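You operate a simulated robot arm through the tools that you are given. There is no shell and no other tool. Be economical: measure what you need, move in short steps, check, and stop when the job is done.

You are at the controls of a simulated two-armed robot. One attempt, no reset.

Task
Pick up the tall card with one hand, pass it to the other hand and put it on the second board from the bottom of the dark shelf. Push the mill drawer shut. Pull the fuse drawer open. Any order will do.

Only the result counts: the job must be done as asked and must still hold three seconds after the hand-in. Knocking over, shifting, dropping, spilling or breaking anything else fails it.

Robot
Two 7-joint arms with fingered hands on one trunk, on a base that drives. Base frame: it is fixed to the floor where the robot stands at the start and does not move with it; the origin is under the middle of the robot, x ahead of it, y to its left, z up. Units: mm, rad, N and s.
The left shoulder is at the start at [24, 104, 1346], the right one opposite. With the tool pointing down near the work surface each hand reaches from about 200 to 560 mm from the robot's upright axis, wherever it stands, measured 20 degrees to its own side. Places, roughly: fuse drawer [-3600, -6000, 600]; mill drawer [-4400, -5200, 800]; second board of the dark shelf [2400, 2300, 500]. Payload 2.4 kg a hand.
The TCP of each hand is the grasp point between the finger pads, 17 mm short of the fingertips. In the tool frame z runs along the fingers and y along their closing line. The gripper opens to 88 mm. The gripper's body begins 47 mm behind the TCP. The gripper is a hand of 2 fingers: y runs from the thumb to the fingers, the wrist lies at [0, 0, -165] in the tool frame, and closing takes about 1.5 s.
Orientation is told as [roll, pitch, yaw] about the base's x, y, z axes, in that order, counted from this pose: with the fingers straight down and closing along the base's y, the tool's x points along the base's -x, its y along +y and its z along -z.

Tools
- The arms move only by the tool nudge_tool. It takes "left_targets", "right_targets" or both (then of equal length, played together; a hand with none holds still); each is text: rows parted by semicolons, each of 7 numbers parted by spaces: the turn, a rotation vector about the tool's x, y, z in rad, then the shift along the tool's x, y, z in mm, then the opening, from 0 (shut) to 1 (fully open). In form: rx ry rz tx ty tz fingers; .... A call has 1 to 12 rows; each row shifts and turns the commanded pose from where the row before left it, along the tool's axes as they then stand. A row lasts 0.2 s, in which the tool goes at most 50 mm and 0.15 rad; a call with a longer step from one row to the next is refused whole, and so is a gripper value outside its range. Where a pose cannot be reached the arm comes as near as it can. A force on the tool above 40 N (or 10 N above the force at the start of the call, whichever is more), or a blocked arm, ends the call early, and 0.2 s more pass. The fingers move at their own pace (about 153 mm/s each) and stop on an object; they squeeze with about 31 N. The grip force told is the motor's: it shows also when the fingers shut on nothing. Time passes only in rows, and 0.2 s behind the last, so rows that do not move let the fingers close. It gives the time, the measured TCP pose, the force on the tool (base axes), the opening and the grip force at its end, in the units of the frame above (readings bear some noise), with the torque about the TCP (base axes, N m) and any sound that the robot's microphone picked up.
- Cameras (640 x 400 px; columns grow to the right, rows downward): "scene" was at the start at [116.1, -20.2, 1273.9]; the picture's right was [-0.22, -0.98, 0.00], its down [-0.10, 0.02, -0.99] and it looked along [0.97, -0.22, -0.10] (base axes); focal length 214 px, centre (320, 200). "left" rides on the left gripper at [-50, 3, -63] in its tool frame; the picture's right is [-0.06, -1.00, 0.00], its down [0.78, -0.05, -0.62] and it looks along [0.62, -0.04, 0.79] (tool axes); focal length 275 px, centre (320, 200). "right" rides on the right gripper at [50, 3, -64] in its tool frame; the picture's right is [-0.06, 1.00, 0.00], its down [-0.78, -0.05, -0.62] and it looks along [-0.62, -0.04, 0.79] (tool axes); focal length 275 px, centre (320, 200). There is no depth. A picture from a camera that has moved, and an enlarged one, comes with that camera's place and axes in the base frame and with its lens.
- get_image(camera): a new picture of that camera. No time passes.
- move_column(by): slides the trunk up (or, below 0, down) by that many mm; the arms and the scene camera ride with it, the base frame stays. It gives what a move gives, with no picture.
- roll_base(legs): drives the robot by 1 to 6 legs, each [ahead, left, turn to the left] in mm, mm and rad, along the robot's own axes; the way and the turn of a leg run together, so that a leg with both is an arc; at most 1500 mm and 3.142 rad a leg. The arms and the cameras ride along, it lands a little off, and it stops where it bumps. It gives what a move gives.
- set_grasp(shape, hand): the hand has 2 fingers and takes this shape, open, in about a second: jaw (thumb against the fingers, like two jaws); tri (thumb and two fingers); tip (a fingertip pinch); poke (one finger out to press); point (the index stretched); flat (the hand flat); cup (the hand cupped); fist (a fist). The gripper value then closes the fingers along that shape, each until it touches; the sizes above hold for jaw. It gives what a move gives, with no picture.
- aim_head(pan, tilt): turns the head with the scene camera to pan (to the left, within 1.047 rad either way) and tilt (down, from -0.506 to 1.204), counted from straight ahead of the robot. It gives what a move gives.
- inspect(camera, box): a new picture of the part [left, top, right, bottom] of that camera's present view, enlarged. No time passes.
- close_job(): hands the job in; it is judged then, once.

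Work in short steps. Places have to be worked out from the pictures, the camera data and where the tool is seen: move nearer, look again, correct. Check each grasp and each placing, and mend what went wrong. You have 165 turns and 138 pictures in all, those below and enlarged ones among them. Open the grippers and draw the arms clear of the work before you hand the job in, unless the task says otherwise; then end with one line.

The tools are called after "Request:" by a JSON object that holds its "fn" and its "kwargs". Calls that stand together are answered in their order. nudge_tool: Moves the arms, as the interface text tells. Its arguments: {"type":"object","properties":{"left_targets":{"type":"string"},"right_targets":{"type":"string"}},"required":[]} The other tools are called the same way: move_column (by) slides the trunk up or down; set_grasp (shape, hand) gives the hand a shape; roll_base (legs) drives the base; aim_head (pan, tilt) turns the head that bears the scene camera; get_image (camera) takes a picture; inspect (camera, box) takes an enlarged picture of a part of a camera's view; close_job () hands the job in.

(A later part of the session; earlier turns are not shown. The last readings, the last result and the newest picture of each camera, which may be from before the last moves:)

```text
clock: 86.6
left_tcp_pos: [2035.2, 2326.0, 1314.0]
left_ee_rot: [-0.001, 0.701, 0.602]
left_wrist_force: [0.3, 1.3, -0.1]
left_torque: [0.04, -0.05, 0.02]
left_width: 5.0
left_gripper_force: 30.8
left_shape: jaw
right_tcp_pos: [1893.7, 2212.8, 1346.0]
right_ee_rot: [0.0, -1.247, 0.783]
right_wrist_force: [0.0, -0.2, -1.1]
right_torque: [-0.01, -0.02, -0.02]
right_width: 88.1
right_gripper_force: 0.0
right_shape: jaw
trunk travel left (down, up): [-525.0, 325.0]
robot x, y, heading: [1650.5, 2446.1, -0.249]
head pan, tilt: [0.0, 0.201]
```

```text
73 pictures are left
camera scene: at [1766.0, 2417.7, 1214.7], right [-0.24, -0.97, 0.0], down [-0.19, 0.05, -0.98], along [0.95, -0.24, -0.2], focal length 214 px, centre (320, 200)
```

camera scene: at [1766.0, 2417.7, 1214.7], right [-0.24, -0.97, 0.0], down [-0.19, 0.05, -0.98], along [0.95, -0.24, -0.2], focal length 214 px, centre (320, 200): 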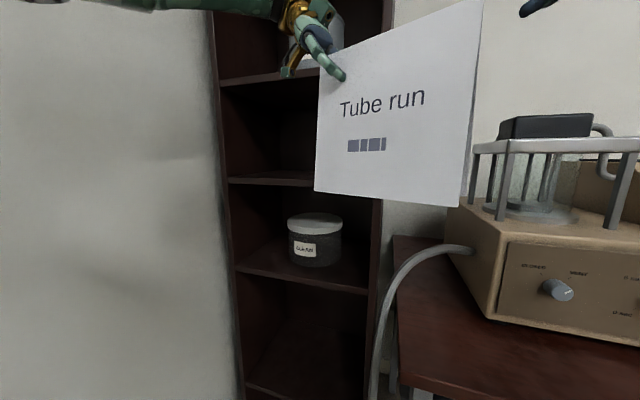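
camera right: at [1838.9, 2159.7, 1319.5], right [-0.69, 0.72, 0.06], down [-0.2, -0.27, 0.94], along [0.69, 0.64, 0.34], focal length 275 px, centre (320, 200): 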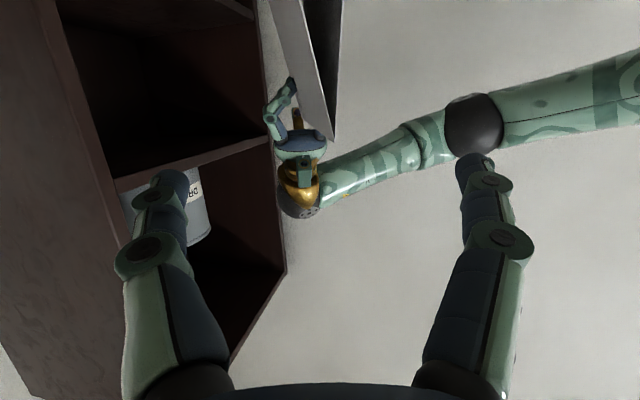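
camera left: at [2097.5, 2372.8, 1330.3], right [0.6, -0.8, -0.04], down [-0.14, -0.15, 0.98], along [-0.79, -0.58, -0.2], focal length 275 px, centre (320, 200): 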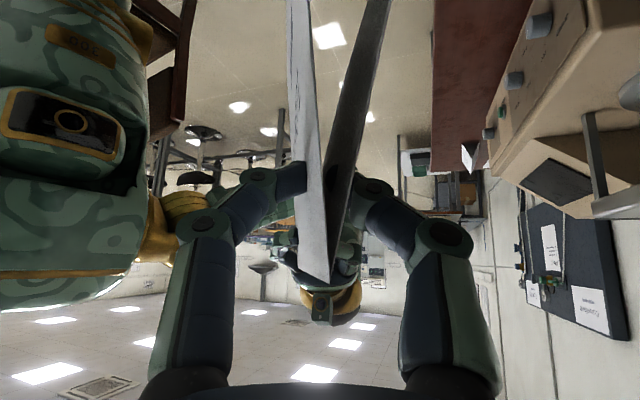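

The card hangs level in the left hand; its free end is at (1926,2248,1335). I turn the right hand steeper (tilt 0.6) and align its yaw.

Request:
{"fn": "nudge_tool", "kwargs": {"right_targets": "0 0.13 0 0 0 0 1;0 0.13 0 0 0 0 1;0 0.13 0 0 0 0 1;0 0.13 0 0 0 0 1;0 0.13 0 0 0 0 1;0.0757 0 0.1105 0 0 0 1"}}

Request:
{"fn": "get_image", "kwargs": {"camera": "right"}}

```text
clock: 88.0
left_tcp_pos: [2034.6, 2323.6, 1312.3]
left_ee_rot: [-0.001, 0.699, 0.602]
left_wrist_force: [-0.2, 0.4, 0.3]
left_torque: [0.0, -0.01, 0.02]
left_width: 5.1
left_gripper_force: 31.1
left_shape: jaw
right_tcp_pos: [1894.6, 2212.3, 1346.5]
right_ee_rot: [0.0, -0.599, 0.648]
right_wrist_force: [0.4, 0.2, 0.5]
right_torque: [0.04, 0.05, 0.0]
right_width: 88.3
right_gripper_force: 0.1
right_shape: jaw
trunk travel left (down, up): [-525.0, 325.0]
robot x, y, heading: [1649.8, 2447.9, -0.243]
head pan, tilt: [0.0, 0.201]
```

```text
72 pictures are left
camera right: at [1831.6, 2167.6, 1370.9], right [-0.56, 0.83, 0.03], down [0.27, 0.14, 0.95], along [0.78, 0.55, -0.3], focal length 275 px, centre (320, 200)
```

right: 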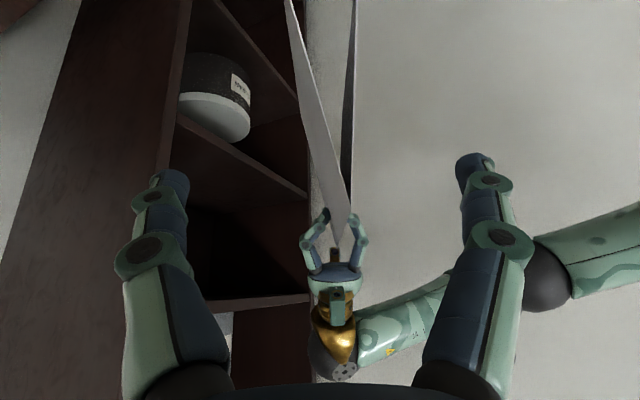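

Aligned. Three quarters of the way in, then check.

Request:
{"fn": "nudge_tool", "kwargs": {"right_targets": "0 0 0 -9.8 3 17.4 1;0 0 0 -9.8 3 17.4 1;0 0 0 -9.8 3 17.4 1"}}

Request:
{"fn": "get_image", "kwargs": {"camera": "right"}}

```text
clock: 88.8
left_tcp_pos: [2035.2, 2326.4, 1312.3]
left_ee_rot: [0.003, 0.7, 0.603]
left_wrist_force: [-1.3, -0.1, 0.6]
left_torque: [0.0, 0.01, 0.0]
left_width: 5.1
left_gripper_force: 30.6
left_shape: jaw
right_tcp_pos: [1931.7, 2250.7, 1319.5]
right_ee_rot: [-0.002, -0.599, 0.651]
right_wrist_force: [-0.3, -0.3, 0.2]
right_torque: [0.01, -0.01, 0.01]
right_width: 88.2
right_gripper_force: 0.0
right_shape: jaw
trunk travel left (down, up): [-525.0, 325.0]
robot x, y, heading: [1648.2, 2448.6, -0.245]
head pan, tilt: [0.0, 0.201]
```

```text
71 pictures are left
camera right: at [1869.4, 2208.1, 1344.8], right [-0.56, 0.83, 0.03], down [0.27, 0.14, 0.95], along [0.78, 0.55, -0.3], focal length 275 px, centre (320, 200)
```

right: 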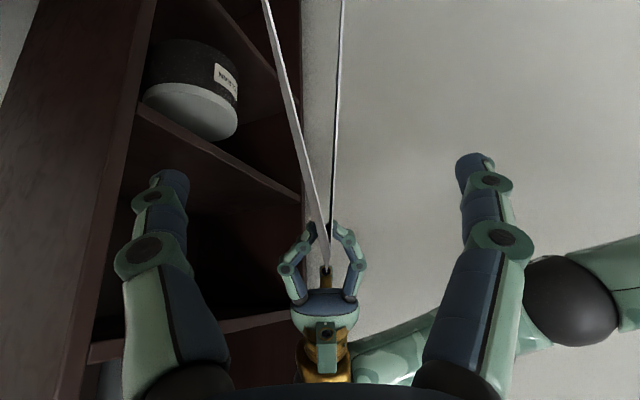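

Centred. Last step in and close.

Request:
{"fn": "nudge_tool", "kwargs": {"right_targets": "0 0 0 -10 1 17 1;0 0 0 -3 0 4 1;0 0 0 0 0 0 0.1;0 0 0 0 0 0 0;0 0 0 0 0 0 0;0 0 0 0 0 0 0;0 0 0 0 0 0 0;0 0 0 0 0 0 0;0 0 0 0 0 0 0"}}

Request:
{"fn": "get_image", "kwargs": {"camera": "right"}}

```text
clock: 90.8
left_tcp_pos: [2034.9, 2325.6, 1312.3]
left_ee_rot: [0.002, 0.701, 0.604]
left_wrist_force: [-2.3, -1.1, 0.4]
left_torque: [-0.02, -0.02, 0.0]
left_width: 5.1
left_gripper_force: 31.1
left_shape: jaw
right_tcp_pos: [1948.0, 2265.6, 1310.7]
right_ee_rot: [-0.001, -0.598, 0.651]
right_wrist_force: [3.1, 2.1, 0.6]
right_torque: [0.0, -0.03, -0.01]
right_width: 6.8
right_gripper_force: 31.0
right_shape: jaw
trunk travel left (down, up): [-525.0, 325.0]
robot x, y, heading: [1652.4, 2447.1, -0.251]
head pan, tilt: [0.0, 0.201]
```

```text
70 pictures are left
camera right: at [1885.3, 2221.2, 1334.3], right [-0.56, 0.83, 0.03], down [0.27, 0.14, 0.95], along [0.78, 0.55, -0.3], focal length 275 px, centre (320, 200)
```

right: 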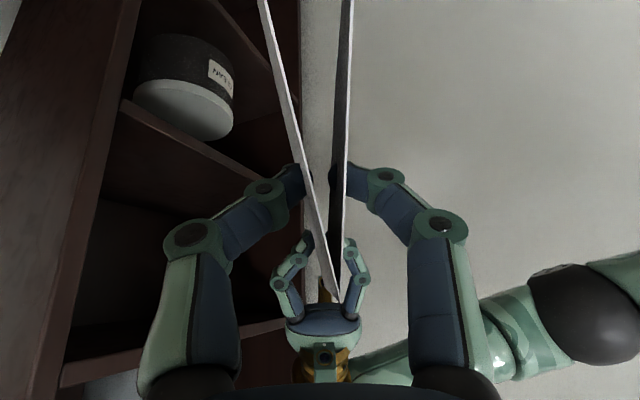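

Good grip (6.8 mm). Now the left hand opens and withdraws, then moves well to the left.

Request:
{"fn": "nudge_tool", "kwargs": {"left_targets": "0 0 0 0 0 0 1;0 0 0 0 0 0 1;0 0 0 0 0 0 1;0 0 0 0 0 0 1;0 0 0 0 0 0 1;0 0 0 -16 0 -15 1;0 0 0 -16 0 -15 1;0 0 0 -16 0 -15 1;0 0 0 -16 0 -15 1;0 0 0 0 35 0 1;0 0 0 0 35 0 1;0 0 0 0 35 0 1"}}

Request:
{"fn": "get_image", "kwargs": {"camera": "scene"}}

```text
clock: 93.4
left_tcp_pos: [2038.1, 2456.6, 1315.0]
left_ee_rot: [0.002, 0.701, 0.603]
left_wrist_force: [-0.1, 0.3, 0.1]
left_torque: [0.03, -0.02, 0.0]
left_width: 88.0
left_gripper_force: 0.0
left_shape: jaw
left hand out of reach, approached as far as the arm can: row 9
right_tcp_pos: [1947.9, 2266.2, 1309.8]
right_ee_rot: [0.0, -0.598, 0.651]
right_wrist_force: [0.1, -0.4, 0.1]
right_torque: [0.0, -0.02, 0.06]
right_width: 7.0
right_gripper_force: 31.2
right_shape: jaw
trunk travel left (down, up): [-525.0, 325.0]
robot x, y, heading: [1654.3, 2446.8, -0.248]
head pan, tilt: [0.0, 0.201]
```

```text
69 pictures are left
camera scene: at [1766.0, 2418.4, 1214.7], right [-0.24, -0.97, 0.0], down [-0.19, 0.05, -0.98], along [0.95, -0.24, -0.2], focal length 214 px, centre (320, 200)
```

scene: 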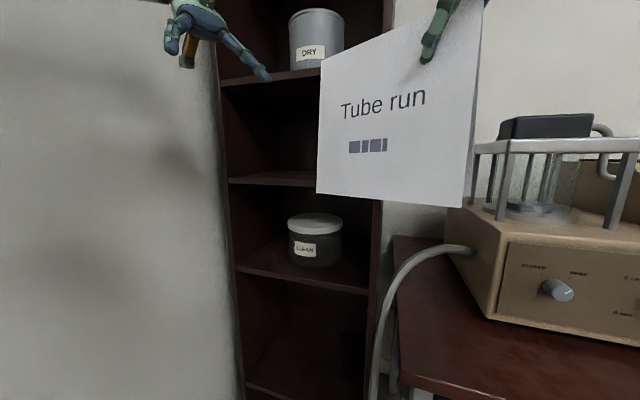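

Card level and firmly held. I turn it to point ahead and shift it left, in front of the opening.

Request:
{"fn": "nudge_tool", "kwargs": {"right_targets": "0.0724 0 0.1062 0 0 0 0;0.0724 0 0.1062 0 0 0 0;0.0724 0 0.1062 0 0 0 0;0.0724 0 0.1062 0 0 0 0;0.0724 0 0.1062 0 0 0 0;0.0724 0 0.1062 0 0 0 0;0.0724 0 0.1062 0 0 0 0;0 0 0 0 30 0 0;0 0 0 0 30 0 0;0 0 0 0 30 0 0;0 0 0 0 30 0 0"}}

Request:
{"fn": "nudge_tool", "kwargs": {"right_targets": "0 0 0 17 0 24.8 0;0 0 0 17 0 24.8 0;0 0 0 17 0 24.8 0;0 0 0 17 0 24.8 0;0 0 0 17 0 24.8 0;0 0 0 17 0 24.8 0;0 0 0 17 0 24.8 0"}}

Request:
{"fn": "get_image", "kwargs": {"camera": "scene"}}

```text
clock: 95.8
left_tcp_pos: [2038.7, 2456.8, 1313.6]
left_ee_rot: [0.0, 0.701, 0.603]
left_wrist_force: [0.0, 0.1, 0.2]
left_torque: [-0.03, 0.01, 0.04]
left_width: 87.7
left_gripper_force: 0.1
left_shape: jaw
right_tcp_pos: [2010.9, 2358.5, 1315.9]
right_ee_rot: [0.0, -0.599, -0.246]
right_wrist_force: [-1.2, -0.1, 0.2]
right_torque: [-0.03, 0.02, 0.01]
right_width: 7.3
right_gripper_force: 31.5
right_shape: jaw
right hand out of reach, approached as far as the arm can: row 8, 9, 10, 11
trunk travel left (down, up): [-525.0, 325.0]
robot x, y, heading: [1650.0, 2448.5, -0.249]
head pan, tilt: [0.0, 0.201]
```

```text
clock: 97.4
left_tcp_pos: [2040.0, 2456.3, 1316.4]
left_ee_rot: [0.001, 0.7, 0.601]
left_wrist_force: [-0.3, -0.1, 0.4]
left_torque: [0.03, -0.02, -0.03]
left_width: 88.0
left_gripper_force: 0.0
left_shape: jaw
right_tcp_pos: [2011.3, 2358.8, 1103.7]
right_ee_rot: [-0.001, -0.601, -0.247]
right_wrist_force: [-0.8, 0.2, 0.0]
right_torque: [0.02, 0.01, 0.02]
right_width: 7.1
right_gripper_force: 31.0
right_shape: jaw
right hand out of reach, approached as far as the arm can: row 1
trunk travel left (down, up): [-525.0, 325.0]
robot x, y, heading: [1647.3, 2450.0, -0.247]
head pan, tilt: [0.0, 0.201]
```

```text
68 pictures are left
camera scene: at [1766.1, 2417.9, 1214.7], right [-0.24, -0.97, 0.0], down [-0.19, 0.05, -0.98], along [0.95, -0.24, -0.2], focal length 214 px, centre (320, 200)
```

scene: 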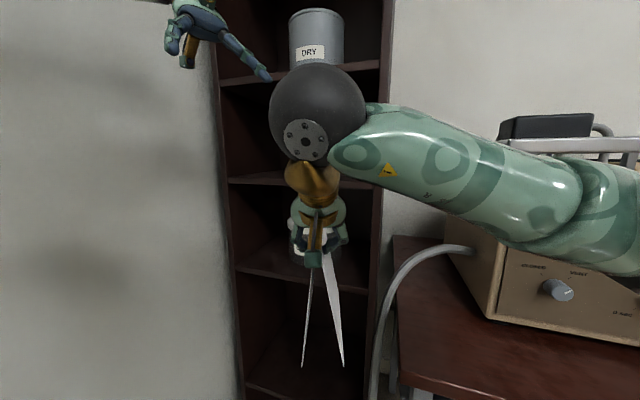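

Reach is much better now. Lower by arm another 180 mm.

Request:
{"fn": "nudge_tool", "kwargs": {"right_targets": "0 0 0 17 0 24.8 0;0 0 0 17 0 24.8 0;0 0 0 17 0 24.8 0;0 0 0 17 0 24.8 0;0 0 0 17 0 24.8 0;0 0 0 17 0 24.8 0"}}

Request:
{"fn": "move_column", "kwargs": {"by": -180}}

Request:
{"fn": "aim_head", "kwargs": {"pan": -0.3, "tilt": 0.3}}

Request:
{"fn": "get_image", "kwargs": {"camera": "scene"}}

```text
clock: 98.8
left_tcp_pos: [2037.7, 2456.5, 1315.4]
left_ee_rot: [0.001, 0.7, 0.602]
left_wrist_force: [0.4, 0.4, 0.0]
left_torque: [0.01, 0.01, -0.03]
left_width: 87.8
left_gripper_force: 0.1
left_shape: jaw
right_tcp_pos: [2029.8, 2348.7, 936.5]
right_ee_rot: [-0.002, -0.592, -0.244]
right_wrist_force: [-1.4, 0.0, 0.0]
right_torque: [0.01, -0.02, 0.02]
right_width: 7.4
right_gripper_force: 31.1
right_shape: jaw
right hand out of reach, approached as far as the arm can: row 5, 6
trunk travel left (down, up): [-525.0, 325.0]
robot x, y, heading: [1648.5, 2446.9, -0.249]
head pan, tilt: [0.0, 0.201]
```

```text
clock: 100.8
left_tcp_pos: [2038.1, 2455.4, 1138.0]
left_ee_rot: [-0.002, 0.7, 0.601]
left_wrist_force: [0.8, 0.5, 0.2]
left_torque: [-0.01, -0.02, 0.03]
left_width: 88.0
left_gripper_force: 0.0
left_shape: jaw
right_tcp_pos: [2026.3, 2349.3, 737.8]
right_ee_rot: [-0.002, -0.535, -0.245]
right_wrist_force: [-0.2, 0.8, 1.0]
right_torque: [-0.03, -0.01, 0.01]
right_width: 7.4
right_gripper_force: 30.6
right_shape: jaw
trunk travel left (down, up): [-345.0, 505.0]
robot x, y, heading: [1648.8, 2447.5, -0.245]
head pan, tilt: [0.0, 0.201]
```

```text
clock: 101.6
left_tcp_pos: [2037.0, 2456.7, 1136.9]
left_ee_rot: [0.003, 0.7, 0.603]
left_wrist_force: [-1.2, 0.7, 0.1]
left_torque: [-0.01, 0.0, 0.04]
left_width: 87.8
left_gripper_force: 0.0
left_shape: jaw
right_tcp_pos: [2025.5, 2350.0, 737.9]
right_ee_rot: [-0.001, -0.533, -0.246]
right_wrist_force: [-0.3, 0.3, -0.1]
right_torque: [0.0, 0.02, 0.0]
right_width: 7.4
right_gripper_force: 30.6
right_shape: jaw
trunk travel left (down, up): [-345.0, 505.0]
robot x, y, heading: [1646.7, 2447.8, -0.247]
head pan, tilt: [-0.3, 0.3]
```

```text
67 pictures are left
camera scene: at [1759.4, 2391.2, 1024.3], right [-0.52, -0.85, 0.0], down [-0.25, 0.15, -0.96], along [0.82, -0.5, -0.3], focal length 214 px, centre (320, 200)
```

scene: 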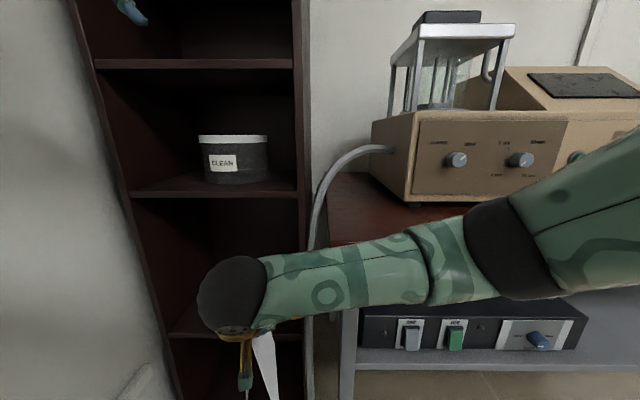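

The arm works well at this tilt. I restore the tilt, move a little ahead and up, so the column can then come down without overreaching.

Request:
{"fn": "nudge_tool", "kwargs": {"right_targets": "0 -0.065 0 0 0 0 0;0 0 0 -28 0 -9 0;0 0 0 -28 0 -9 0;0 0 0 -28 0 -9 0"}}

Request:
{"fn": "move_column", "kwargs": {"by": -140}}

Request:
{"fn": "aim_head", "kwargs": {"pan": -0.1, "tilt": 0.4}}

Request:
{"fn": "get_image", "kwargs": {"camera": "scene"}}

Request:
{"fn": "get_image", "kwargs": {"camera": "right"}}

```text
clock: 102.6
left_tcp_pos: [2037.3, 2456.1, 1138.0]
left_ee_rot: [0.001, 0.698, 0.602]
left_wrist_force: [0.3, 0.0, -0.1]
left_torque: [0.02, 0.01, -0.02]
left_width: 88.0
left_gripper_force: 0.0
left_shape: jaw
right_tcp_pos: [2095.6, 2328.3, 818.8]
right_ee_rot: [-0.002, -0.598, -0.244]
right_wrist_force: [0.1, -0.3, -0.6]
right_torque: [0.0, 0.0, 0.02]
right_width: 7.2
right_gripper_force: 31.0
right_shape: jaw
right hand out of reach, approached as far as the arm can: row 1
trunk travel left (down, up): [-345.0, 505.0]
robot x, y, heading: [1648.8, 2443.6, -0.25]
head pan, tilt: [-0.3, 0.3]
```

```text
clock: 104.3
left_tcp_pos: [2036.4, 2456.5, 996.4]
left_ee_rot: [-0.001, 0.699, 0.6]
left_wrist_force: [0.1, 0.1, 0.0]
left_torque: [-0.02, -0.03, 0.04]
left_width: 87.7
left_gripper_force: 0.1
left_shape: jaw
right_tcp_pos: [2097.1, 2328.8, 680.5]
right_ee_rot: [-0.002, -0.601, -0.245]
right_wrist_force: [0.0, -0.9, 0.6]
right_torque: [-0.04, -0.02, -0.01]
right_width: 7.5
right_gripper_force: 30.9
right_shape: jaw
trunk travel left (down, up): [-205.0, 645.0]
robot x, y, heading: [1652.7, 2449.9, -0.25]
head pan, tilt: [-0.3, 0.3]
```

```text
clock: 105.0
left_tcp_pos: [2036.9, 2455.5, 996.1]
left_ee_rot: [0.003, 0.7, 0.601]
left_wrist_force: [0.1, -0.4, -1.1]
left_torque: [-0.02, 0.0, 0.0]
left_width: 88.2
left_gripper_force: 0.0
left_shape: jaw
right_tcp_pos: [2096.0, 2329.2, 680.7]
right_ee_rot: [-0.002, -0.599, -0.245]
right_wrist_force: [0.0, 0.2, 0.1]
right_torque: [-0.03, 0.02, 0.01]
right_width: 7.7
right_gripper_force: 31.0
right_shape: jaw
trunk travel left (down, up): [-205.0, 645.0]
robot x, y, heading: [1652.0, 2444.9, -0.247]
head pan, tilt: [-0.099, 0.4]
```

```text
66 pictures are left
camera scene: at [1772.1, 2406.9, 875.1], right [-0.34, -0.94, 0.0], down [-0.37, 0.13, -0.92], along [0.87, -0.31, -0.39], focal length 214 px, centre (320, 200)
```

scene: 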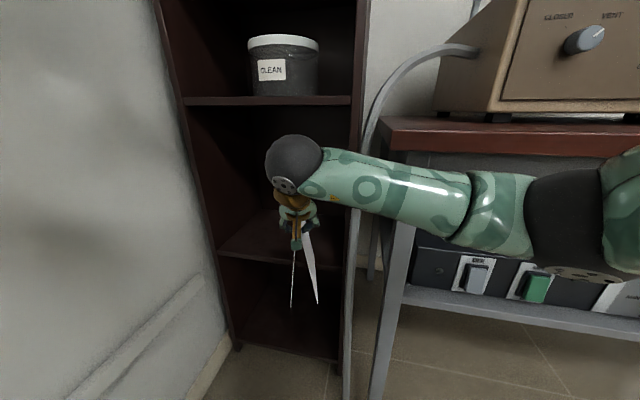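

```text
65 pictures are left
camera right: at [2023.8, 2351.1, 704.6], right [0.29, 0.96, 0.03], down [0.28, -0.12, 0.95], along [0.92, -0.27, -0.3], focal length 275 px, centre (320, 200)
```

right: 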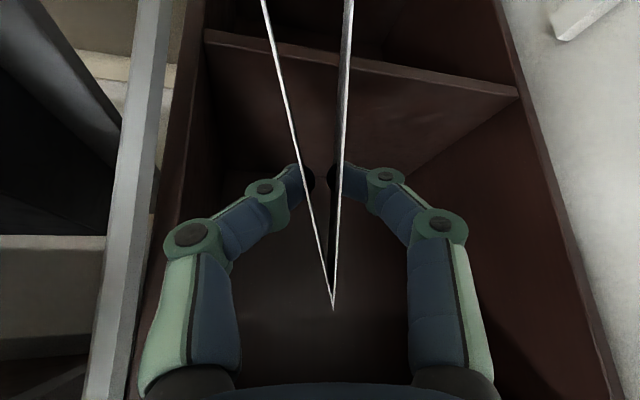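

The card faces the opening above the second board (its top edge computes to z≈475–480). I lower 25 mm and reach 80 mm into the shelf.

Request:
{"fn": "nudge_tool", "kwargs": {"right_targets": "0 0 0 7 4 10.3 0;0 0 0 7 4 10.3 0;0 0 0 -16.5 4 11.3 0;0 0 0 -16.5 4 11.3 0;0 0 0 -16.5 4 11.3 0;0 0 0 -16.5 4 11.3 0"}}

Request:
{"fn": "get_image", "kwargs": {"camera": "scene"}}

Request:
{"fn": "get_image", "kwargs": {"camera": "right"}}

```text
clock: 106.4
left_tcp_pos: [2037.1, 2455.7, 996.9]
left_ee_rot: [0.001, 0.701, 0.602]
left_wrist_force: [0.8, -0.3, 0.7]
left_torque: [0.02, -0.01, -0.03]
left_width: 87.9
left_gripper_force: 0.0
left_shape: jaw
right_tcp_pos: [2179.5, 2331.6, 654.3]
right_ee_rot: [-0.003, -0.601, -0.245]
right_wrist_force: [-0.1, -0.1, -0.2]
right_torque: [0.03, -0.03, -0.01]
right_width: 7.4
right_gripper_force: 31.3
right_shape: jaw
trunk travel left (down, up): [-205.0, 645.0]
robot x, y, heading: [1650.8, 2449.9, -0.245]
head pan, tilt: [-0.099, 0.4]
```

```text
64 pictures are left
camera scene: at [1772.1, 2406.9, 875.1], right [-0.34, -0.94, 0.0], down [-0.37, 0.13, -0.92], along [0.87, -0.31, -0.39], focal length 214 px, centre (320, 200)
```

scene: 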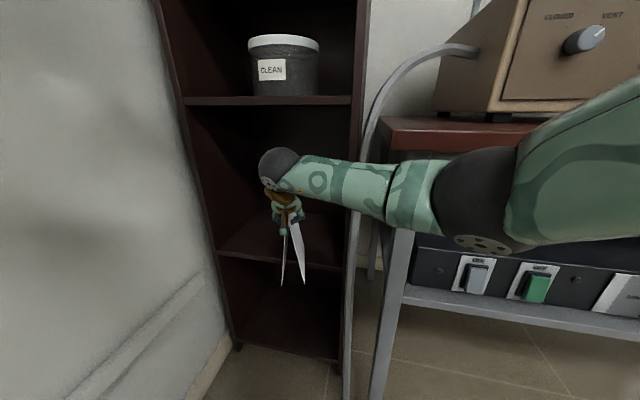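

```text
63 pictures are left
camera right: at [2106.7, 2353.6, 678.4], right [0.29, 0.96, 0.03], down [0.28, -0.12, 0.95], along [0.92, -0.27, -0.3], focal length 275 px, centre (320, 200)
```

right: 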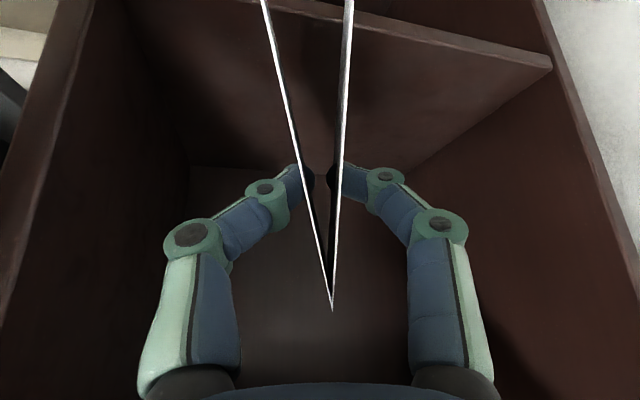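

Plenty of room: the back panel is at n≈1050. The elbow is well away from the table, so I drive 145 mm ahead to bring the card fully over the board.

Request:
{"fn": "roll_base", "kwargs": {"legs": [[145, 0, 0]]}}

Request:
{"fn": "get_image", "kwargs": {"camera": "scene"}}

Request:
{"fn": "get_image", "kwargs": {"camera": "right"}}

```text
clock: 107.6
left_tcp_pos: [2132.2, 2430.6, 998.5]
left_ee_rot: [-0.006, 0.697, 0.589]
left_wrist_force: [0.3, 0.0, -0.4]
left_torque: [0.03, 0.0, -0.01]
left_width: 88.0
left_gripper_force: 0.0
left_shape: jaw
right_tcp_pos: [2259.1, 2313.2, 636.4]
right_ee_rot: [-0.004, -0.56, -0.24]
right_wrist_force: [0.1, -0.2, -1.0]
right_torque: [0.0, -0.02, -0.03]
right_width: 7.2
right_gripper_force: 31.3
right_shape: jaw
trunk travel left (down, up): [-205.0, 645.0]
robot x, y, heading: [1748.3, 2422.4, -0.255]
head pan, tilt: [-0.099, 0.4]
stopped in leg 1: the robot was blocked; the commanded pose is now the measured one
```

```text
62 pictures are left
camera scene: at [1867.2, 2383.1, 875.9], right [-0.35, -0.94, 0.0], down [-0.36, 0.13, -0.92], along [0.86, -0.32, -0.39], focal length 214 px, centre (320, 200)
```

scene: 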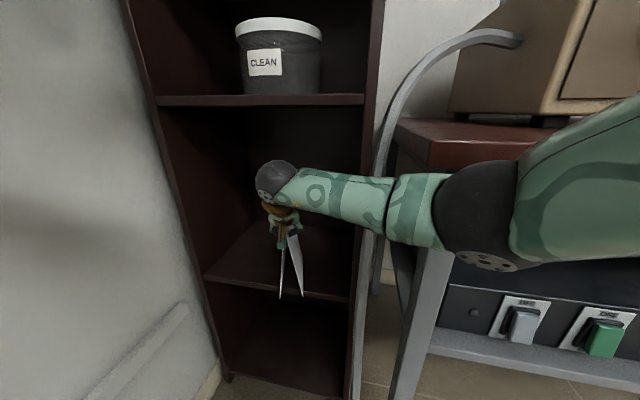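

```text
61 pictures are left
camera right: at [2188.0, 2335.1, 663.4], right [0.29, 0.96, 0.03], down [0.31, -0.12, 0.94], along [0.9, -0.26, -0.34], focal length 275 px, centre (320, 200)
```

right: 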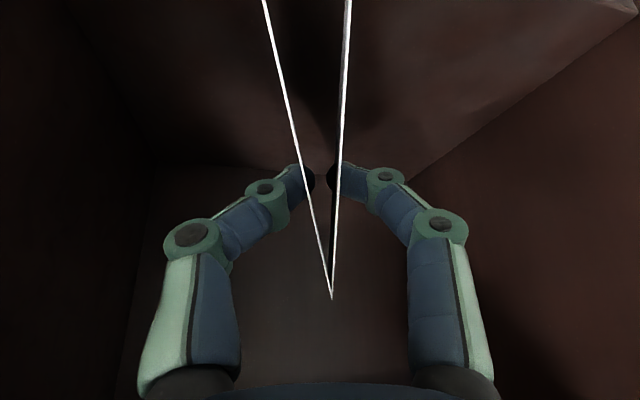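

The drive was blocked after ~100 mm and the arm was pushed back a little — most likely the elbow against the table corner. I back off 20 mm and shift the base 70 mm left, away from the table.

Request:
{"fn": "roll_base", "kwargs": {"legs": [[-20, 0, 0], [0, 70, 0]]}}

Request:
{"fn": "nudge_tool", "kwargs": {"right_targets": "0 -0.04 0 0 0 0 0;0 0 0 -8 0 -12 0"}}

Request:
{"fn": "aim_head", "kwargs": {"pan": -0.5, "tilt": 0.5}}

Request:
{"fn": "get_image", "kwargs": {"camera": "scene"}}

Request:
{"fn": "get_image", "kwargs": {"camera": "left"}}

```text
clock: 108.3
left_tcp_pos: [2135.1, 2429.7, 996.0]
left_ee_rot: [0.0, 0.7, 0.59]
left_wrist_force: [0.6, 0.1, 0.7]
left_torque: [-0.02, -0.04, 0.02]
left_width: 87.8
left_gripper_force: 0.0
left_shape: jaw
right_tcp_pos: [2260.1, 2314.8, 633.4]
right_ee_rot: [-0.003, -0.557, -0.24]
right_wrist_force: [0.2, 0.7, 0.3]
right_torque: [0.02, 0.0, -0.01]
right_width: 7.5
right_gripper_force: 30.6
right_shape: jaw
trunk travel left (down, up): [-205.0, 645.0]
robot x, y, heading: [1749.9, 2422.7, -0.259]
head pan, tilt: [-0.099, 0.4]
stopped in leg 1: the robot was blocked; the commanded pose is now the measured one
```

```text
clock: 108.9
left_tcp_pos: [2136.5, 2433.5, 993.5]
left_ee_rot: [0.0, 0.705, 0.593]
left_wrist_force: [-0.1, -0.6, 0.5]
left_torque: [0.06, 0.01, 0.0]
left_width: 88.0
left_gripper_force: 0.0
left_shape: jaw
right_tcp_pos: [2255.7, 2322.3, 637.3]
right_ee_rot: [-0.006, -0.578, -0.23]
right_wrist_force: [-0.1, 0.3, 0.4]
right_torque: [-0.03, -0.01, -0.01]
right_width: 7.1
right_gripper_force: 30.5
right_shape: jaw
trunk travel left (down, up): [-205.0, 645.0]
robot x, y, heading: [1750.3, 2423.8, -0.255]
head pan, tilt: [-0.099, 0.4]
```

```text
clock: 109.7
left_tcp_pos: [2136.3, 2433.3, 994.3]
left_ee_rot: [-0.001, 0.705, 0.592]
left_wrist_force: [-0.1, -0.7, -0.8]
left_torque: [0.02, -0.01, -0.06]
left_width: 88.1
left_gripper_force: 0.0
left_shape: jaw
right_tcp_pos: [2254.4, 2321.6, 638.1]
right_ee_rot: [-0.007, -0.573, -0.23]
right_wrist_force: [0.2, -0.5, -0.4]
right_torque: [0.02, 0.0, 0.0]
right_width: 7.3
right_gripper_force: 31.0
right_shape: jaw
trunk travel left (down, up): [-205.0, 645.0]
robot x, y, heading: [1748.1, 2424.8, -0.256]
head pan, tilt: [-0.499, 0.499]
```

```text
60 pictures are left
camera scene: at [1850.4, 2355.5, 865.3], right [-0.68, -0.73, 0.0], down [-0.35, 0.32, -0.88], along [0.64, -0.6, -0.48], focal length 214 px, centre (320, 200)
```

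scene: 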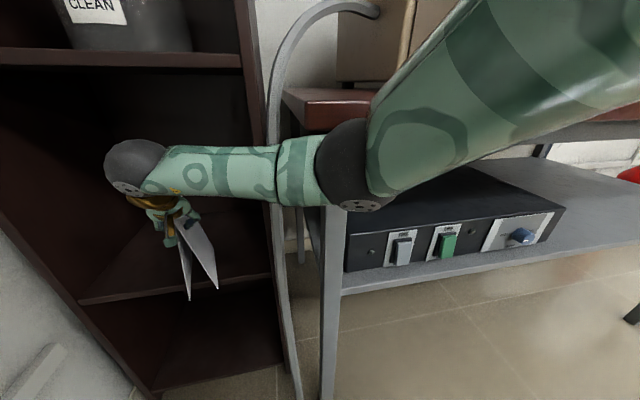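

```text
59 pictures are left
camera left: at [2200.1, 2480.3, 1011.8], right [0.6, -0.8, -0.04], down [-0.14, -0.15, 0.98], along [-0.79, -0.58, -0.2], focal length 275 px, centre (320, 200)
```

left: 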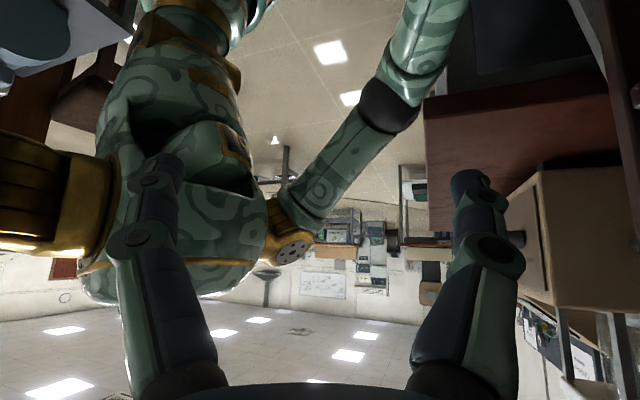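

Elbow triangulates to (1977,2203,800), right against the table's corner (top z≈778). I raise the column 50 mm to lift the elbow free; the card has ample headroom.

Request:
{"fn": "move_column", "kwargs": {"by": 50}}

Request:
{"fn": "roll_base", "kwargs": {"legs": [[0, 40, 0]]}}

Request:
{"fn": "get_image", "kwargs": {"camera": "scene"}}

```text
clock: 110.7
left_tcp_pos: [2119.1, 2447.8, 1055.4]
left_ee_rot: [-0.02, 0.695, 0.59]
left_wrist_force: [-1.2, 0.5, -0.9]
left_torque: [-0.01, 0.02, 0.0]
left_width: 87.8
left_gripper_force: 0.1
left_shape: jaw
right_tcp_pos: [2247.0, 2335.3, 704.4]
right_ee_rot: [-0.004, -0.601, -0.22]
right_wrist_force: [-0.6, -0.4, -0.1]
right_torque: [-0.01, 0.0, 0.04]
right_width: 7.4
right_gripper_force: 31.1
right_shape: jaw
trunk travel left (down, up): [-255.0, 595.0]
robot x, y, heading: [1745.9, 2429.2, -0.247]
head pan, tilt: [-0.499, 0.499]
```

```text
clock: 111.5
left_tcp_pos: [2140.5, 2457.9, 1048.6]
left_ee_rot: [0.009, 0.692, 0.588]
left_wrist_force: [0.1, -0.5, 0.5]
left_torque: [0.01, -0.02, 0.0]
left_width: 87.6
left_gripper_force: 0.1
left_shape: jaw
right_tcp_pos: [2271.0, 2343.4, 700.1]
right_ee_rot: [0.007, -0.603, -0.249]
right_wrist_force: [0.5, -0.4, 0.4]
right_torque: [-0.01, 0.01, 0.02]
right_width: 7.7
right_gripper_force: 30.7
right_shape: jaw
trunk travel left (down, up): [-255.0, 595.0]
robot x, y, heading: [1759.2, 2463.3, -0.255]
head pan, tilt: [-0.499, 0.499]
```

```text
58 pictures are left
camera scene: at [1854.3, 2384.1, 916.0], right [-0.69, -0.73, -0.01], down [-0.34, 0.34, -0.88], along [0.64, -0.6, -0.48], focal length 214 px, centre (320, 200)
```

scene: 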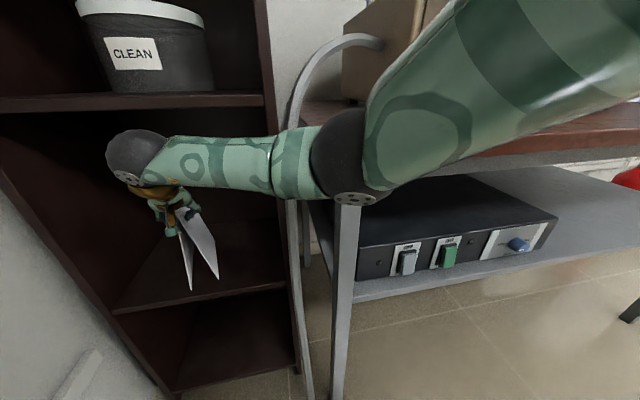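

Free again, with the table unmoved. I shift a further 30 mm left, then 65 mm ahead.

Request:
{"fn": "roll_base", "kwargs": {"legs": [[0, 30, 0], [65, 0, 0]]}}

Request:
{"fn": "get_image", "kwargs": {"camera": "scene"}}

Request:
{"fn": "get_image", "kwargs": {"camera": "right"}}

```text
clock: 112.3
left_tcp_pos: [2136.3, 2458.9, 1047.7]
left_ee_rot: [0.009, 0.698, 0.57]
left_wrist_force: [-0.2, -0.5, 0.4]
left_torque: [0.0, -0.03, -0.01]
left_width: 87.9
left_gripper_force: 0.0
left_shape: jaw
right_tcp_pos: [2266.3, 2346.1, 703.7]
right_ee_rot: [0.006, -0.606, -0.262]
right_wrist_force: [-0.4, 0.3, -0.7]
right_torque: [0.04, 0.0, -0.03]
right_width: 7.8
right_gripper_force: 30.6
right_shape: jaw
trunk travel left (down, up): [-255.0, 595.0]
robot x, y, heading: [1759.8, 2467.0, -0.27]
head pan, tilt: [-0.499, 0.499]
stopped in leg 1: the robot was blocked; the commanded pose is now the measured one
```

```text
57 pictures are left
camera scene: at [1850.2, 2390.2, 916.7], right [-0.69, -0.72, -0.01], down [-0.34, 0.34, -0.88], along [0.64, -0.61, -0.48], focal length 214 px, centre (320, 200)
```

scene: 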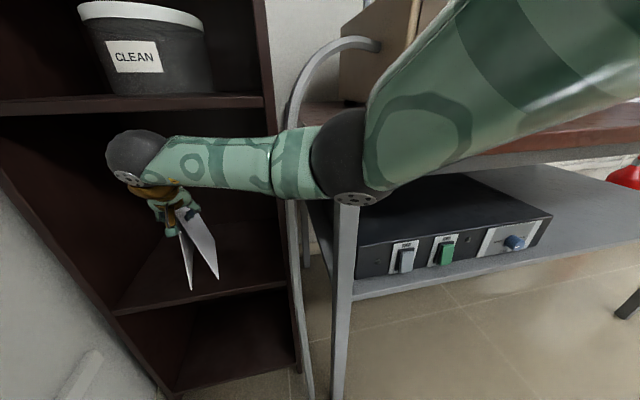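

```text
56 pictures are left
camera right: at [2194.2, 2368.2, 727.8], right [0.3, 0.95, 0.04], down [0.27, -0.13, 0.96], along [0.92, -0.28, -0.29], focal length 275 px, centre (320, 200)
```

right: 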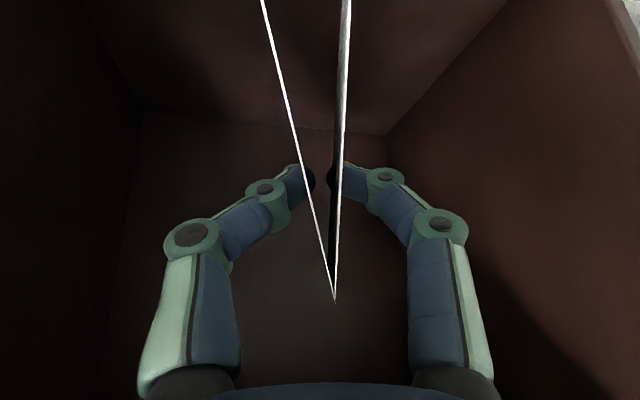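

Blocked to the left now; possibly the left arm touches the wall or a shelf side. I look there.

Request:
{"fn": "aim_head", "kwargs": {"pan": 0.9, "tilt": 0.2}}

Request:
{"fn": "get_image", "kwargs": {"camera": "scene"}}

Request:
{"fn": "aim_head", "kwargs": {"pan": 0.4, "tilt": 1.2}}

Request:
{"fn": "get_image", "kwargs": {"camera": "scene"}}

```text
clock: 113.9
left_tcp_pos: [2136.8, 2457.2, 1047.5]
left_ee_rot: [0.011, 0.697, 0.572]
left_wrist_force: [-0.5, -0.6, 0.5]
left_torque: [0.02, 0.02, -0.02]
left_width: 87.7
left_gripper_force: 0.1
left_shape: jaw
right_tcp_pos: [2268.7, 2345.9, 703.3]
right_ee_rot: [0.011, -0.607, -0.262]
right_wrist_force: [-0.7, -0.5, -0.1]
right_torque: [0.02, 0.01, 0.01]
right_width: 7.5
right_gripper_force: 31.1
right_shape: jaw
trunk travel left (down, up): [-255.0, 595.0]
robot x, y, heading: [1761.3, 2470.0, -0.272]
head pan, tilt: [0.901, 0.201]
```

```text
55 pictures are left
camera scene: at [1861.0, 2506.9, 942.5], right [0.58, -0.81, 0.0], down [-0.17, -0.12, -0.98], along [0.8, 0.57, -0.21], focal length 214 px, centre (320, 200)
```

scene: 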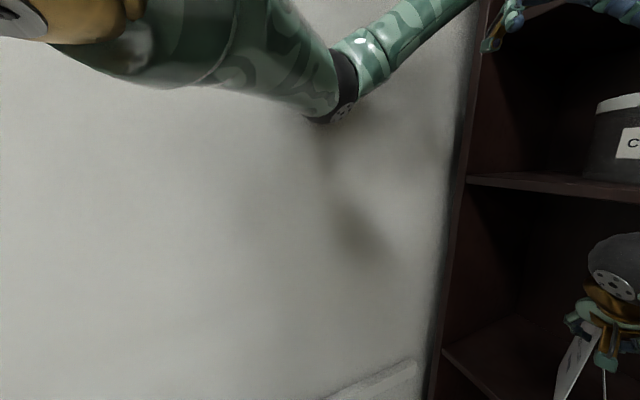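

```text
clock: 115.2
left_tcp_pos: [2138.0, 2456.5, 1047.1]
left_ee_rot: [0.013, 0.698, 0.574]
left_wrist_force: [-0.4, -1.0, 0.7]
left_torque: [0.02, -0.03, -0.02]
left_width: 88.0
left_gripper_force: 0.1
left_shape: jaw
right_tcp_pos: [2268.4, 2345.1, 703.4]
right_ee_rot: [0.013, -0.607, -0.263]
right_wrist_force: [-0.1, 0.2, 0.0]
right_torque: [0.03, 0.01, 0.01]
right_width: 7.3
right_gripper_force: 30.8
right_shape: jaw
trunk travel left (down, up): [-255.0, 595.0]
robot x, y, heading: [1760.5, 2468.7, -0.268]
head pan, tilt: [0.4, 1.201]
```

```text
54 pictures are left
camera scene: at [1841.5, 2460.7, 862.9], right [0.13, -0.99, -0.01], down [-0.92, -0.12, -0.37], along [0.37, 0.06, -0.93], focal length 214 px, centre (320, 200)
```

scene: 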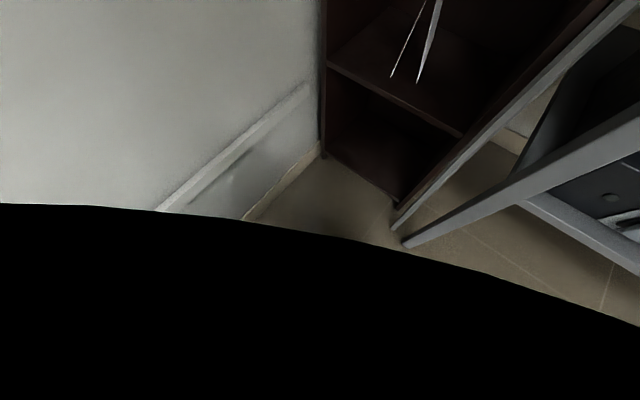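

The left elbow is against the wall. I return the left hand to its neutral, straight-down orientation, which draws that elbow in.

Request:
{"fn": "nudge_tool", "kwargs": {"left_targets": "0 -0.14 0 0 0 0 1;0 -0.14 0 0 0 0 1;0 -0.14 0 0 0 0 1;0 -0.14 0 0 0 0 1;0 -0.14 0 0 0 0 1;0 0 0.14 0 0 0 1;0 0 0.14 0 0 0 1;0 0 0.14 0 0 0 1;0 0 0.14 0 0 0 1;0 0 0.14 0 0 0 1;0 0 0.14 0 0 0 1"}}

Request:
{"fn": "aim_head", "kwargs": {"pan": 0.9, "tilt": 0.2}}

Request:
{"fn": "get_image", "kwargs": {"camera": "scene"}}

```text
clock: 117.5
left_tcp_pos: [2147.6, 2466.1, 1044.0]
left_ee_rot: [-0.003, 0.012, -0.275]
left_wrist_force: [0.3, 0.3, -1.3]
left_torque: [-0.01, -0.01, 0.01]
left_width: 88.0
left_gripper_force: 0.0
left_shape: jaw
right_tcp_pos: [2274.7, 2351.5, 698.7]
right_ee_rot: [-0.004, -0.598, -0.252]
right_wrist_force: [-0.2, -0.6, -0.8]
right_torque: [-0.01, -0.02, -0.02]
right_width: 7.2
right_gripper_force: 30.9
right_shape: jaw
trunk travel left (down, up): [-255.0, 595.0]
robot x, y, heading: [1756.3, 2466.7, -0.267]
head pan, tilt: [0.4, 1.201]
```

```text
clock: 118.8
left_tcp_pos: [2148.2, 2466.7, 1044.8]
left_ee_rot: [-0.003, 0.012, -0.273]
left_wrist_force: [-1.2, 0.2, -0.7]
left_torque: [0.0, 0.04, 0.0]
left_width: 87.9
left_gripper_force: 0.1
left_shape: jaw
right_tcp_pos: [2275.2, 2350.3, 699.1]
right_ee_rot: [-0.002, -0.6, -0.253]
right_wrist_force: [-0.9, 0.1, 0.0]
right_torque: [0.01, 0.0, -0.02]
right_width: 7.4
right_gripper_force: 31.1
right_shape: jaw
trunk travel left (down, up): [-255.0, 595.0]
robot x, y, heading: [1762.5, 2468.9, -0.265]
head pan, tilt: [0.901, 0.201]
```

```text
53 pictures are left
camera scene: at [1869.8, 2514.9, 941.2], right [0.58, -0.81, 0.0], down [-0.18, -0.13, -0.97], along [0.79, 0.57, -0.22], focal length 214 px, centre (320, 200)
```

scene: 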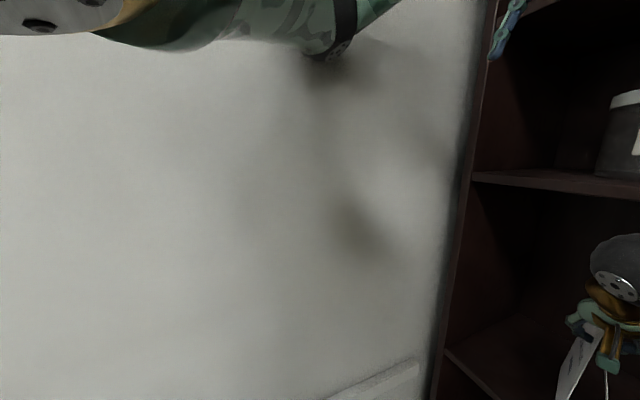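

Freed and level again. I tuck the left hand a bit further in and extend the right arm 35 mm.

Request:
{"fn": "nudge_tool", "kwargs": {"left_targets": "0 0 0 0 -20 30 1;0 0 0 0 -20 30 1", "right_targets": "0 0 0 -14.5 0 9.9 0;0 0 0 -14.5 0 9.9 0"}}

Request:
{"fn": "roll_base", "kwargs": {"legs": [[30, 0, 0]]}}

Request:
{"fn": "aim_head", "kwargs": {"pan": -0.2, "tilt": 0.5}}

Request:
{"fn": "get_image", "kwargs": {"camera": "scene"}}

Request:
{"fn": "get_image", "kwargs": {"camera": "right"}}

```text
clock: 119.4
left_tcp_pos: [2135.7, 2428.3, 984.4]
left_ee_rot: [-0.005, 0.01, -0.275]
left_wrist_force: [0.4, 0.5, 0.8]
left_torque: [0.01, 0.03, -0.01]
left_width: 87.9
left_gripper_force: 0.1
left_shape: jaw
right_tcp_pos: [2308.3, 2342.9, 699.0]
right_ee_rot: [-0.004, -0.597, -0.254]
right_wrist_force: [0.1, 0.9, -0.9]
right_torque: [-0.01, 0.0, 0.03]
right_width: 7.3
right_gripper_force: 31.0
right_shape: jaw
trunk travel left (down, up): [-255.0, 595.0]
robot x, y, heading: [1761.6, 2470.7, -0.265]
head pan, tilt: [0.901, 0.201]
```

```text
clock: 120.2
left_tcp_pos: [2164.8, 2420.6, 984.0]
left_ee_rot: [-0.001, 0.013, -0.273]
left_wrist_force: [0.8, -0.1, 0.0]
left_torque: [0.0, 0.03, -0.01]
left_width: 88.0
left_gripper_force: 0.1
left_shape: jaw
right_tcp_pos: [2338.2, 2336.3, 697.0]
right_ee_rot: [-0.003, -0.599, -0.253]
right_wrist_force: [-0.6, 0.8, -0.2]
right_torque: [-0.02, 0.01, 0.02]
right_width: 7.4
right_gripper_force: 31.1
right_shape: jaw
trunk travel left (down, up): [-255.0, 595.0]
robot x, y, heading: [1788.7, 2463.9, -0.266]
head pan, tilt: [0.901, 0.201]
```

```text
clock: 121.6
left_tcp_pos: [2165.2, 2420.4, 984.2]
left_ee_rot: [-0.001, 0.013, -0.273]
left_wrist_force: [0.4, -0.3, -0.4]
left_torque: [0.03, 0.01, 0.0]
left_width: 87.7
left_gripper_force: 0.0
left_shape: jaw
right_tcp_pos: [2337.9, 2335.7, 698.8]
right_ee_rot: [-0.005, -0.597, -0.252]
right_wrist_force: [0.8, 0.2, 0.4]
right_torque: [-0.02, 0.02, -0.06]
right_width: 7.1
right_gripper_force: 31.4
right_shape: jaw
trunk travel left (down, up): [-255.0, 595.0]
robot x, y, heading: [1790.5, 2461.8, -0.267]
head pan, tilt: [-0.201, 0.499]
```

```text
52 pictures are left
camera scene: at [1904.0, 2411.6, 915.7], right [-0.45, -0.89, 0.0], down [-0.43, 0.22, -0.88], along [0.78, -0.4, -0.48], focal length 214 px, centre (320, 200)
```

scene: 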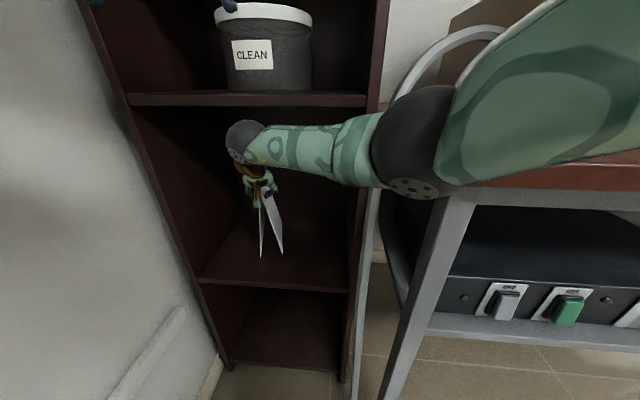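

```text
51 pictures are left
camera right: at [2264.8, 2358.4, 722.9], right [0.3, 0.95, 0.03], down [0.28, -0.12, 0.95], along [0.91, -0.28, -0.3], focal length 275 px, centre (320, 200)
```

right: 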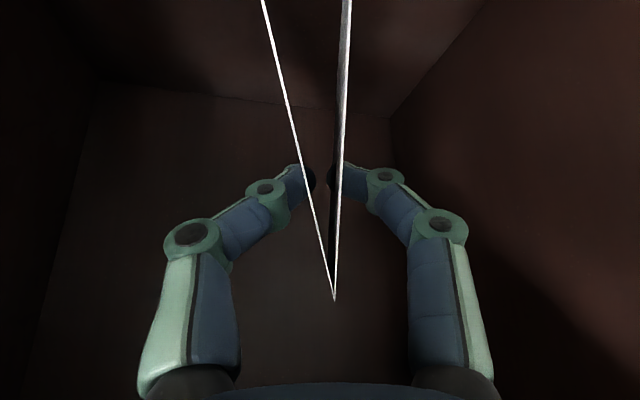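

The card is fully over the board (TCP n≈819). I lower the column 45 mm, then finish by small arm steps feeling for contact.

Request:
{"fn": "move_column", "kwargs": {"by": -50}}

Request:
{"fn": "nudge_tool", "kwargs": {"right_targets": "0 0 0 2.8 0 4.1 0;0 0 0 2.8 0 4.1 0"}}

Request:
{"fn": "inspect", "kwargs": {"camera": "scene", "box": [180, 100, 400, 320]}}

```text
clock: 122.5
left_tcp_pos: [2160.1, 2428.1, 931.2]
left_ee_rot: [-0.011, 0.007, -0.267]
left_wrist_force: [0.2, 0.0, 0.0]
left_torque: [0.0, -0.01, 0.01]
left_width: 88.2
left_gripper_force: 0.0
left_shape: jaw
right_tcp_pos: [2328.4, 2350.5, 641.4]
right_ee_rot: [0.001, -0.589, -0.237]
right_wrist_force: [0.7, -0.3, -0.2]
right_torque: [-0.01, -0.02, -0.01]
right_width: 7.4
right_gripper_force: 30.6
right_shape: jaw
trunk travel left (down, up): [-205.0, 645.0]
robot x, y, heading: [1788.8, 2457.3, -0.264]
head pan, tilt: [-0.201, 0.499]
```

```text
clock: 123.1
left_tcp_pos: [2162.4, 2425.0, 934.0]
left_ee_rot: [-0.006, 0.008, -0.275]
left_wrist_force: [0.0, 0.0, -0.7]
left_torque: [0.04, 0.0, 0.01]
left_width: 88.0
left_gripper_force: 0.0
left_shape: jaw
right_tcp_pos: [2329.1, 2343.3, 629.7]
right_ee_rot: [-0.002, -0.582, -0.251]
right_wrist_force: [0.2, -0.3, 0.2]
right_torque: [0.03, -0.07, -0.01]
right_width: 7.3
right_gripper_force: 30.9
right_shape: jaw
trunk travel left (down, up): [-205.0, 645.0]
robot x, y, heading: [1792.7, 2460.5, -0.272]
head pan, tilt: [-0.201, 0.499]
```

```text
1.82 times, centred on (290, 210) of scene
camera zoom: at [1904.0, 2414.5, 865.2], right [-0.45, -0.89, 0.0], down [-0.42, 0.21, -0.88], along [0.78, -0.4, -0.47], focal length 390 px, centre (374, 182)
```

zoom: 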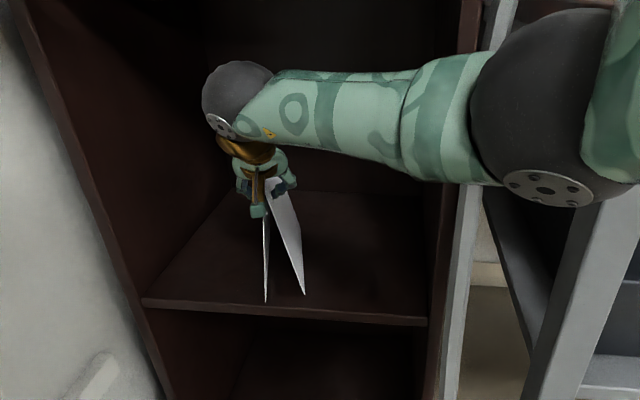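

Nearly down. I continue in 3 mm steps watching the vertical force.

Request:
{"fn": "nudge_tool", "kwargs": {"right_targets": "0 -0.018 0 0 0 0 0;0 0 0 1.7 0 2.5 0;0 0 0 1.7 0 2.5 0"}}

Request:
{"fn": "nudge_tool", "kwargs": {"right_targets": "0 0 0 1.7 0 2.5 0;0 0 0 1.7 0 2.5 0"}}

Request:
{"fn": "inspect", "kwargs": {"camera": "scene", "box": [180, 100, 400, 320]}}

```text
clock: 123.9
left_tcp_pos: [2162.3, 2424.6, 934.8]
left_ee_rot: [-0.006, 0.008, -0.272]
left_wrist_force: [-0.1, -0.4, -0.2]
left_torque: [-0.02, -0.01, -0.02]
left_width: 88.0
left_gripper_force: 0.0
left_shape: jaw
right_tcp_pos: [2326.9, 2347.3, 621.6]
right_ee_rot: [0.002, -0.594, -0.25]
right_wrist_force: [-1.0, -2.2, 20.9]
right_torque: [0.01, -0.17, -0.04]
right_width: 10.2
right_gripper_force: 30.8
right_shape: jaw
trunk travel left (down, up): [-205.0, 645.0]
robot x, y, heading: [1787.7, 2464.3, -0.266]
head pan, tilt: [-0.201, 0.499]
```

```text
clock: 124.6
left_tcp_pos: [2162.7, 2420.1, 937.2]
left_ee_rot: [-0.002, 0.009, -0.273]
left_wrist_force: [-0.6, 0.1, 0.2]
left_torque: [0.01, 0.05, -0.02]
left_width: 88.0
left_gripper_force: 0.0
left_shape: jaw
right_tcp_pos: [2328.4, 2345.2, 616.2]
right_ee_rot: [0.013, -0.596, -0.25]
right_wrist_force: [8.5, -9.7, 36.7]
right_torque: [-0.22, -0.21, 0.0]
right_width: 17.3
right_gripper_force: 31.2
right_shape: jaw
trunk travel left (down, up): [-205.0, 645.0]
robot x, y, heading: [1787.8, 2462.9, -0.271]
head pan, tilt: [-0.201, 0.499]
stopped in row 2 (right hand): the force on the tool passed its limit at 41 N (the readings are from after the stop); the commanded pose is now the measured one
```

```text
1.82 times, centred on (290, 210) of scene
camera zoom: at [1904.3, 2410.9, 867.6], right [-0.45, -0.89, 0.0], down [-0.43, 0.22, -0.88], along [0.78, -0.4, -0.48], focal length 390 px, centre (374, 182)
```

zoom: 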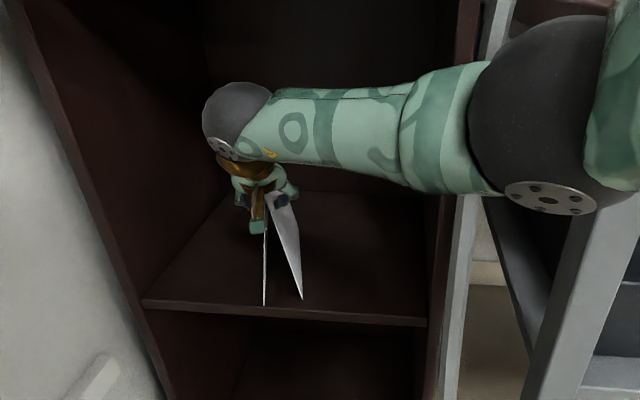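

Touchdown. I ease up 4 mm to unload, then open gently.

Request:
{"fn": "nudge_tool", "kwargs": {"right_targets": "0 0 0 -2.5 0 -3.6 0;0 0 0 0 0 0 0.15;0 0 0 0 0 0 0.3;0 0 0 0 0 0 0.5;0 0 0 0 0 0 0.7;0 0 0 0 0 0 0.7;0 0 0 0 0 0 0.7"}}

Request:
{"fn": "inspect", "kwargs": {"camera": "scene", "box": [180, 100, 400, 320]}}

Request:
{"fn": "get_image", "kwargs": {"camera": "right"}}

```text
clock: 126.2
left_tcp_pos: [2162.7, 2423.2, 935.9]
left_ee_rot: [-0.005, 0.008, -0.273]
left_wrist_force: [0.1, -0.6, 0.1]
left_torque: [-0.02, -0.04, -0.02]
left_width: 87.8
left_gripper_force: 0.2
left_shape: jaw
right_tcp_pos: [2327.4, 2345.4, 618.7]
right_ee_rot: [0.002, -0.592, -0.248]
right_wrist_force: [-0.2, -0.2, 0.5]
right_torque: [0.01, 0.02, -0.01]
right_width: 61.3
right_gripper_force: 0.1
right_shape: jaw
trunk travel left (down, up): [-205.0, 645.0]
robot x, y, heading: [1791.1, 2463.4, -0.272]
head pan, tilt: [-0.201, 0.499]
```

```text
1.82 times, centred on (290, 210) of scene
camera zoom: at [1904.0, 2414.2, 866.3], right [-0.45, -0.89, 0.0], down [-0.43, 0.21, -0.88], along [0.78, -0.4, -0.48], focal length 390 px, centre (374, 182)
```

zoom: 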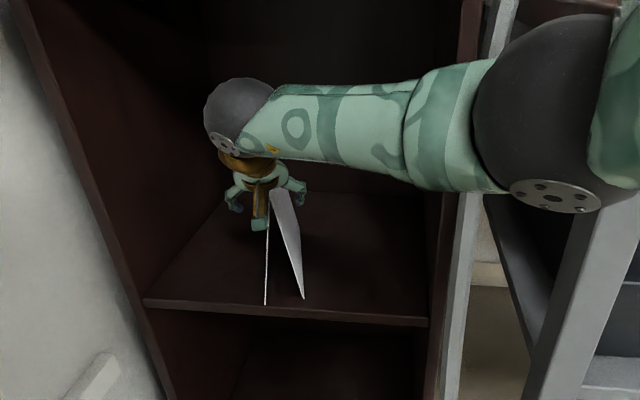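

```text
47 pictures are left
camera right: at [2253.2, 2367.6, 643.6], right [0.29, 0.96, 0.04], down [0.28, -0.12, 0.95], along [0.91, -0.27, -0.31], focal length 275 px, centre (320, 200)
```

right: 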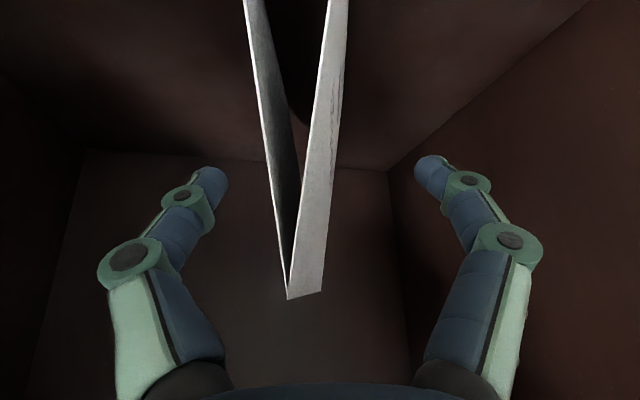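

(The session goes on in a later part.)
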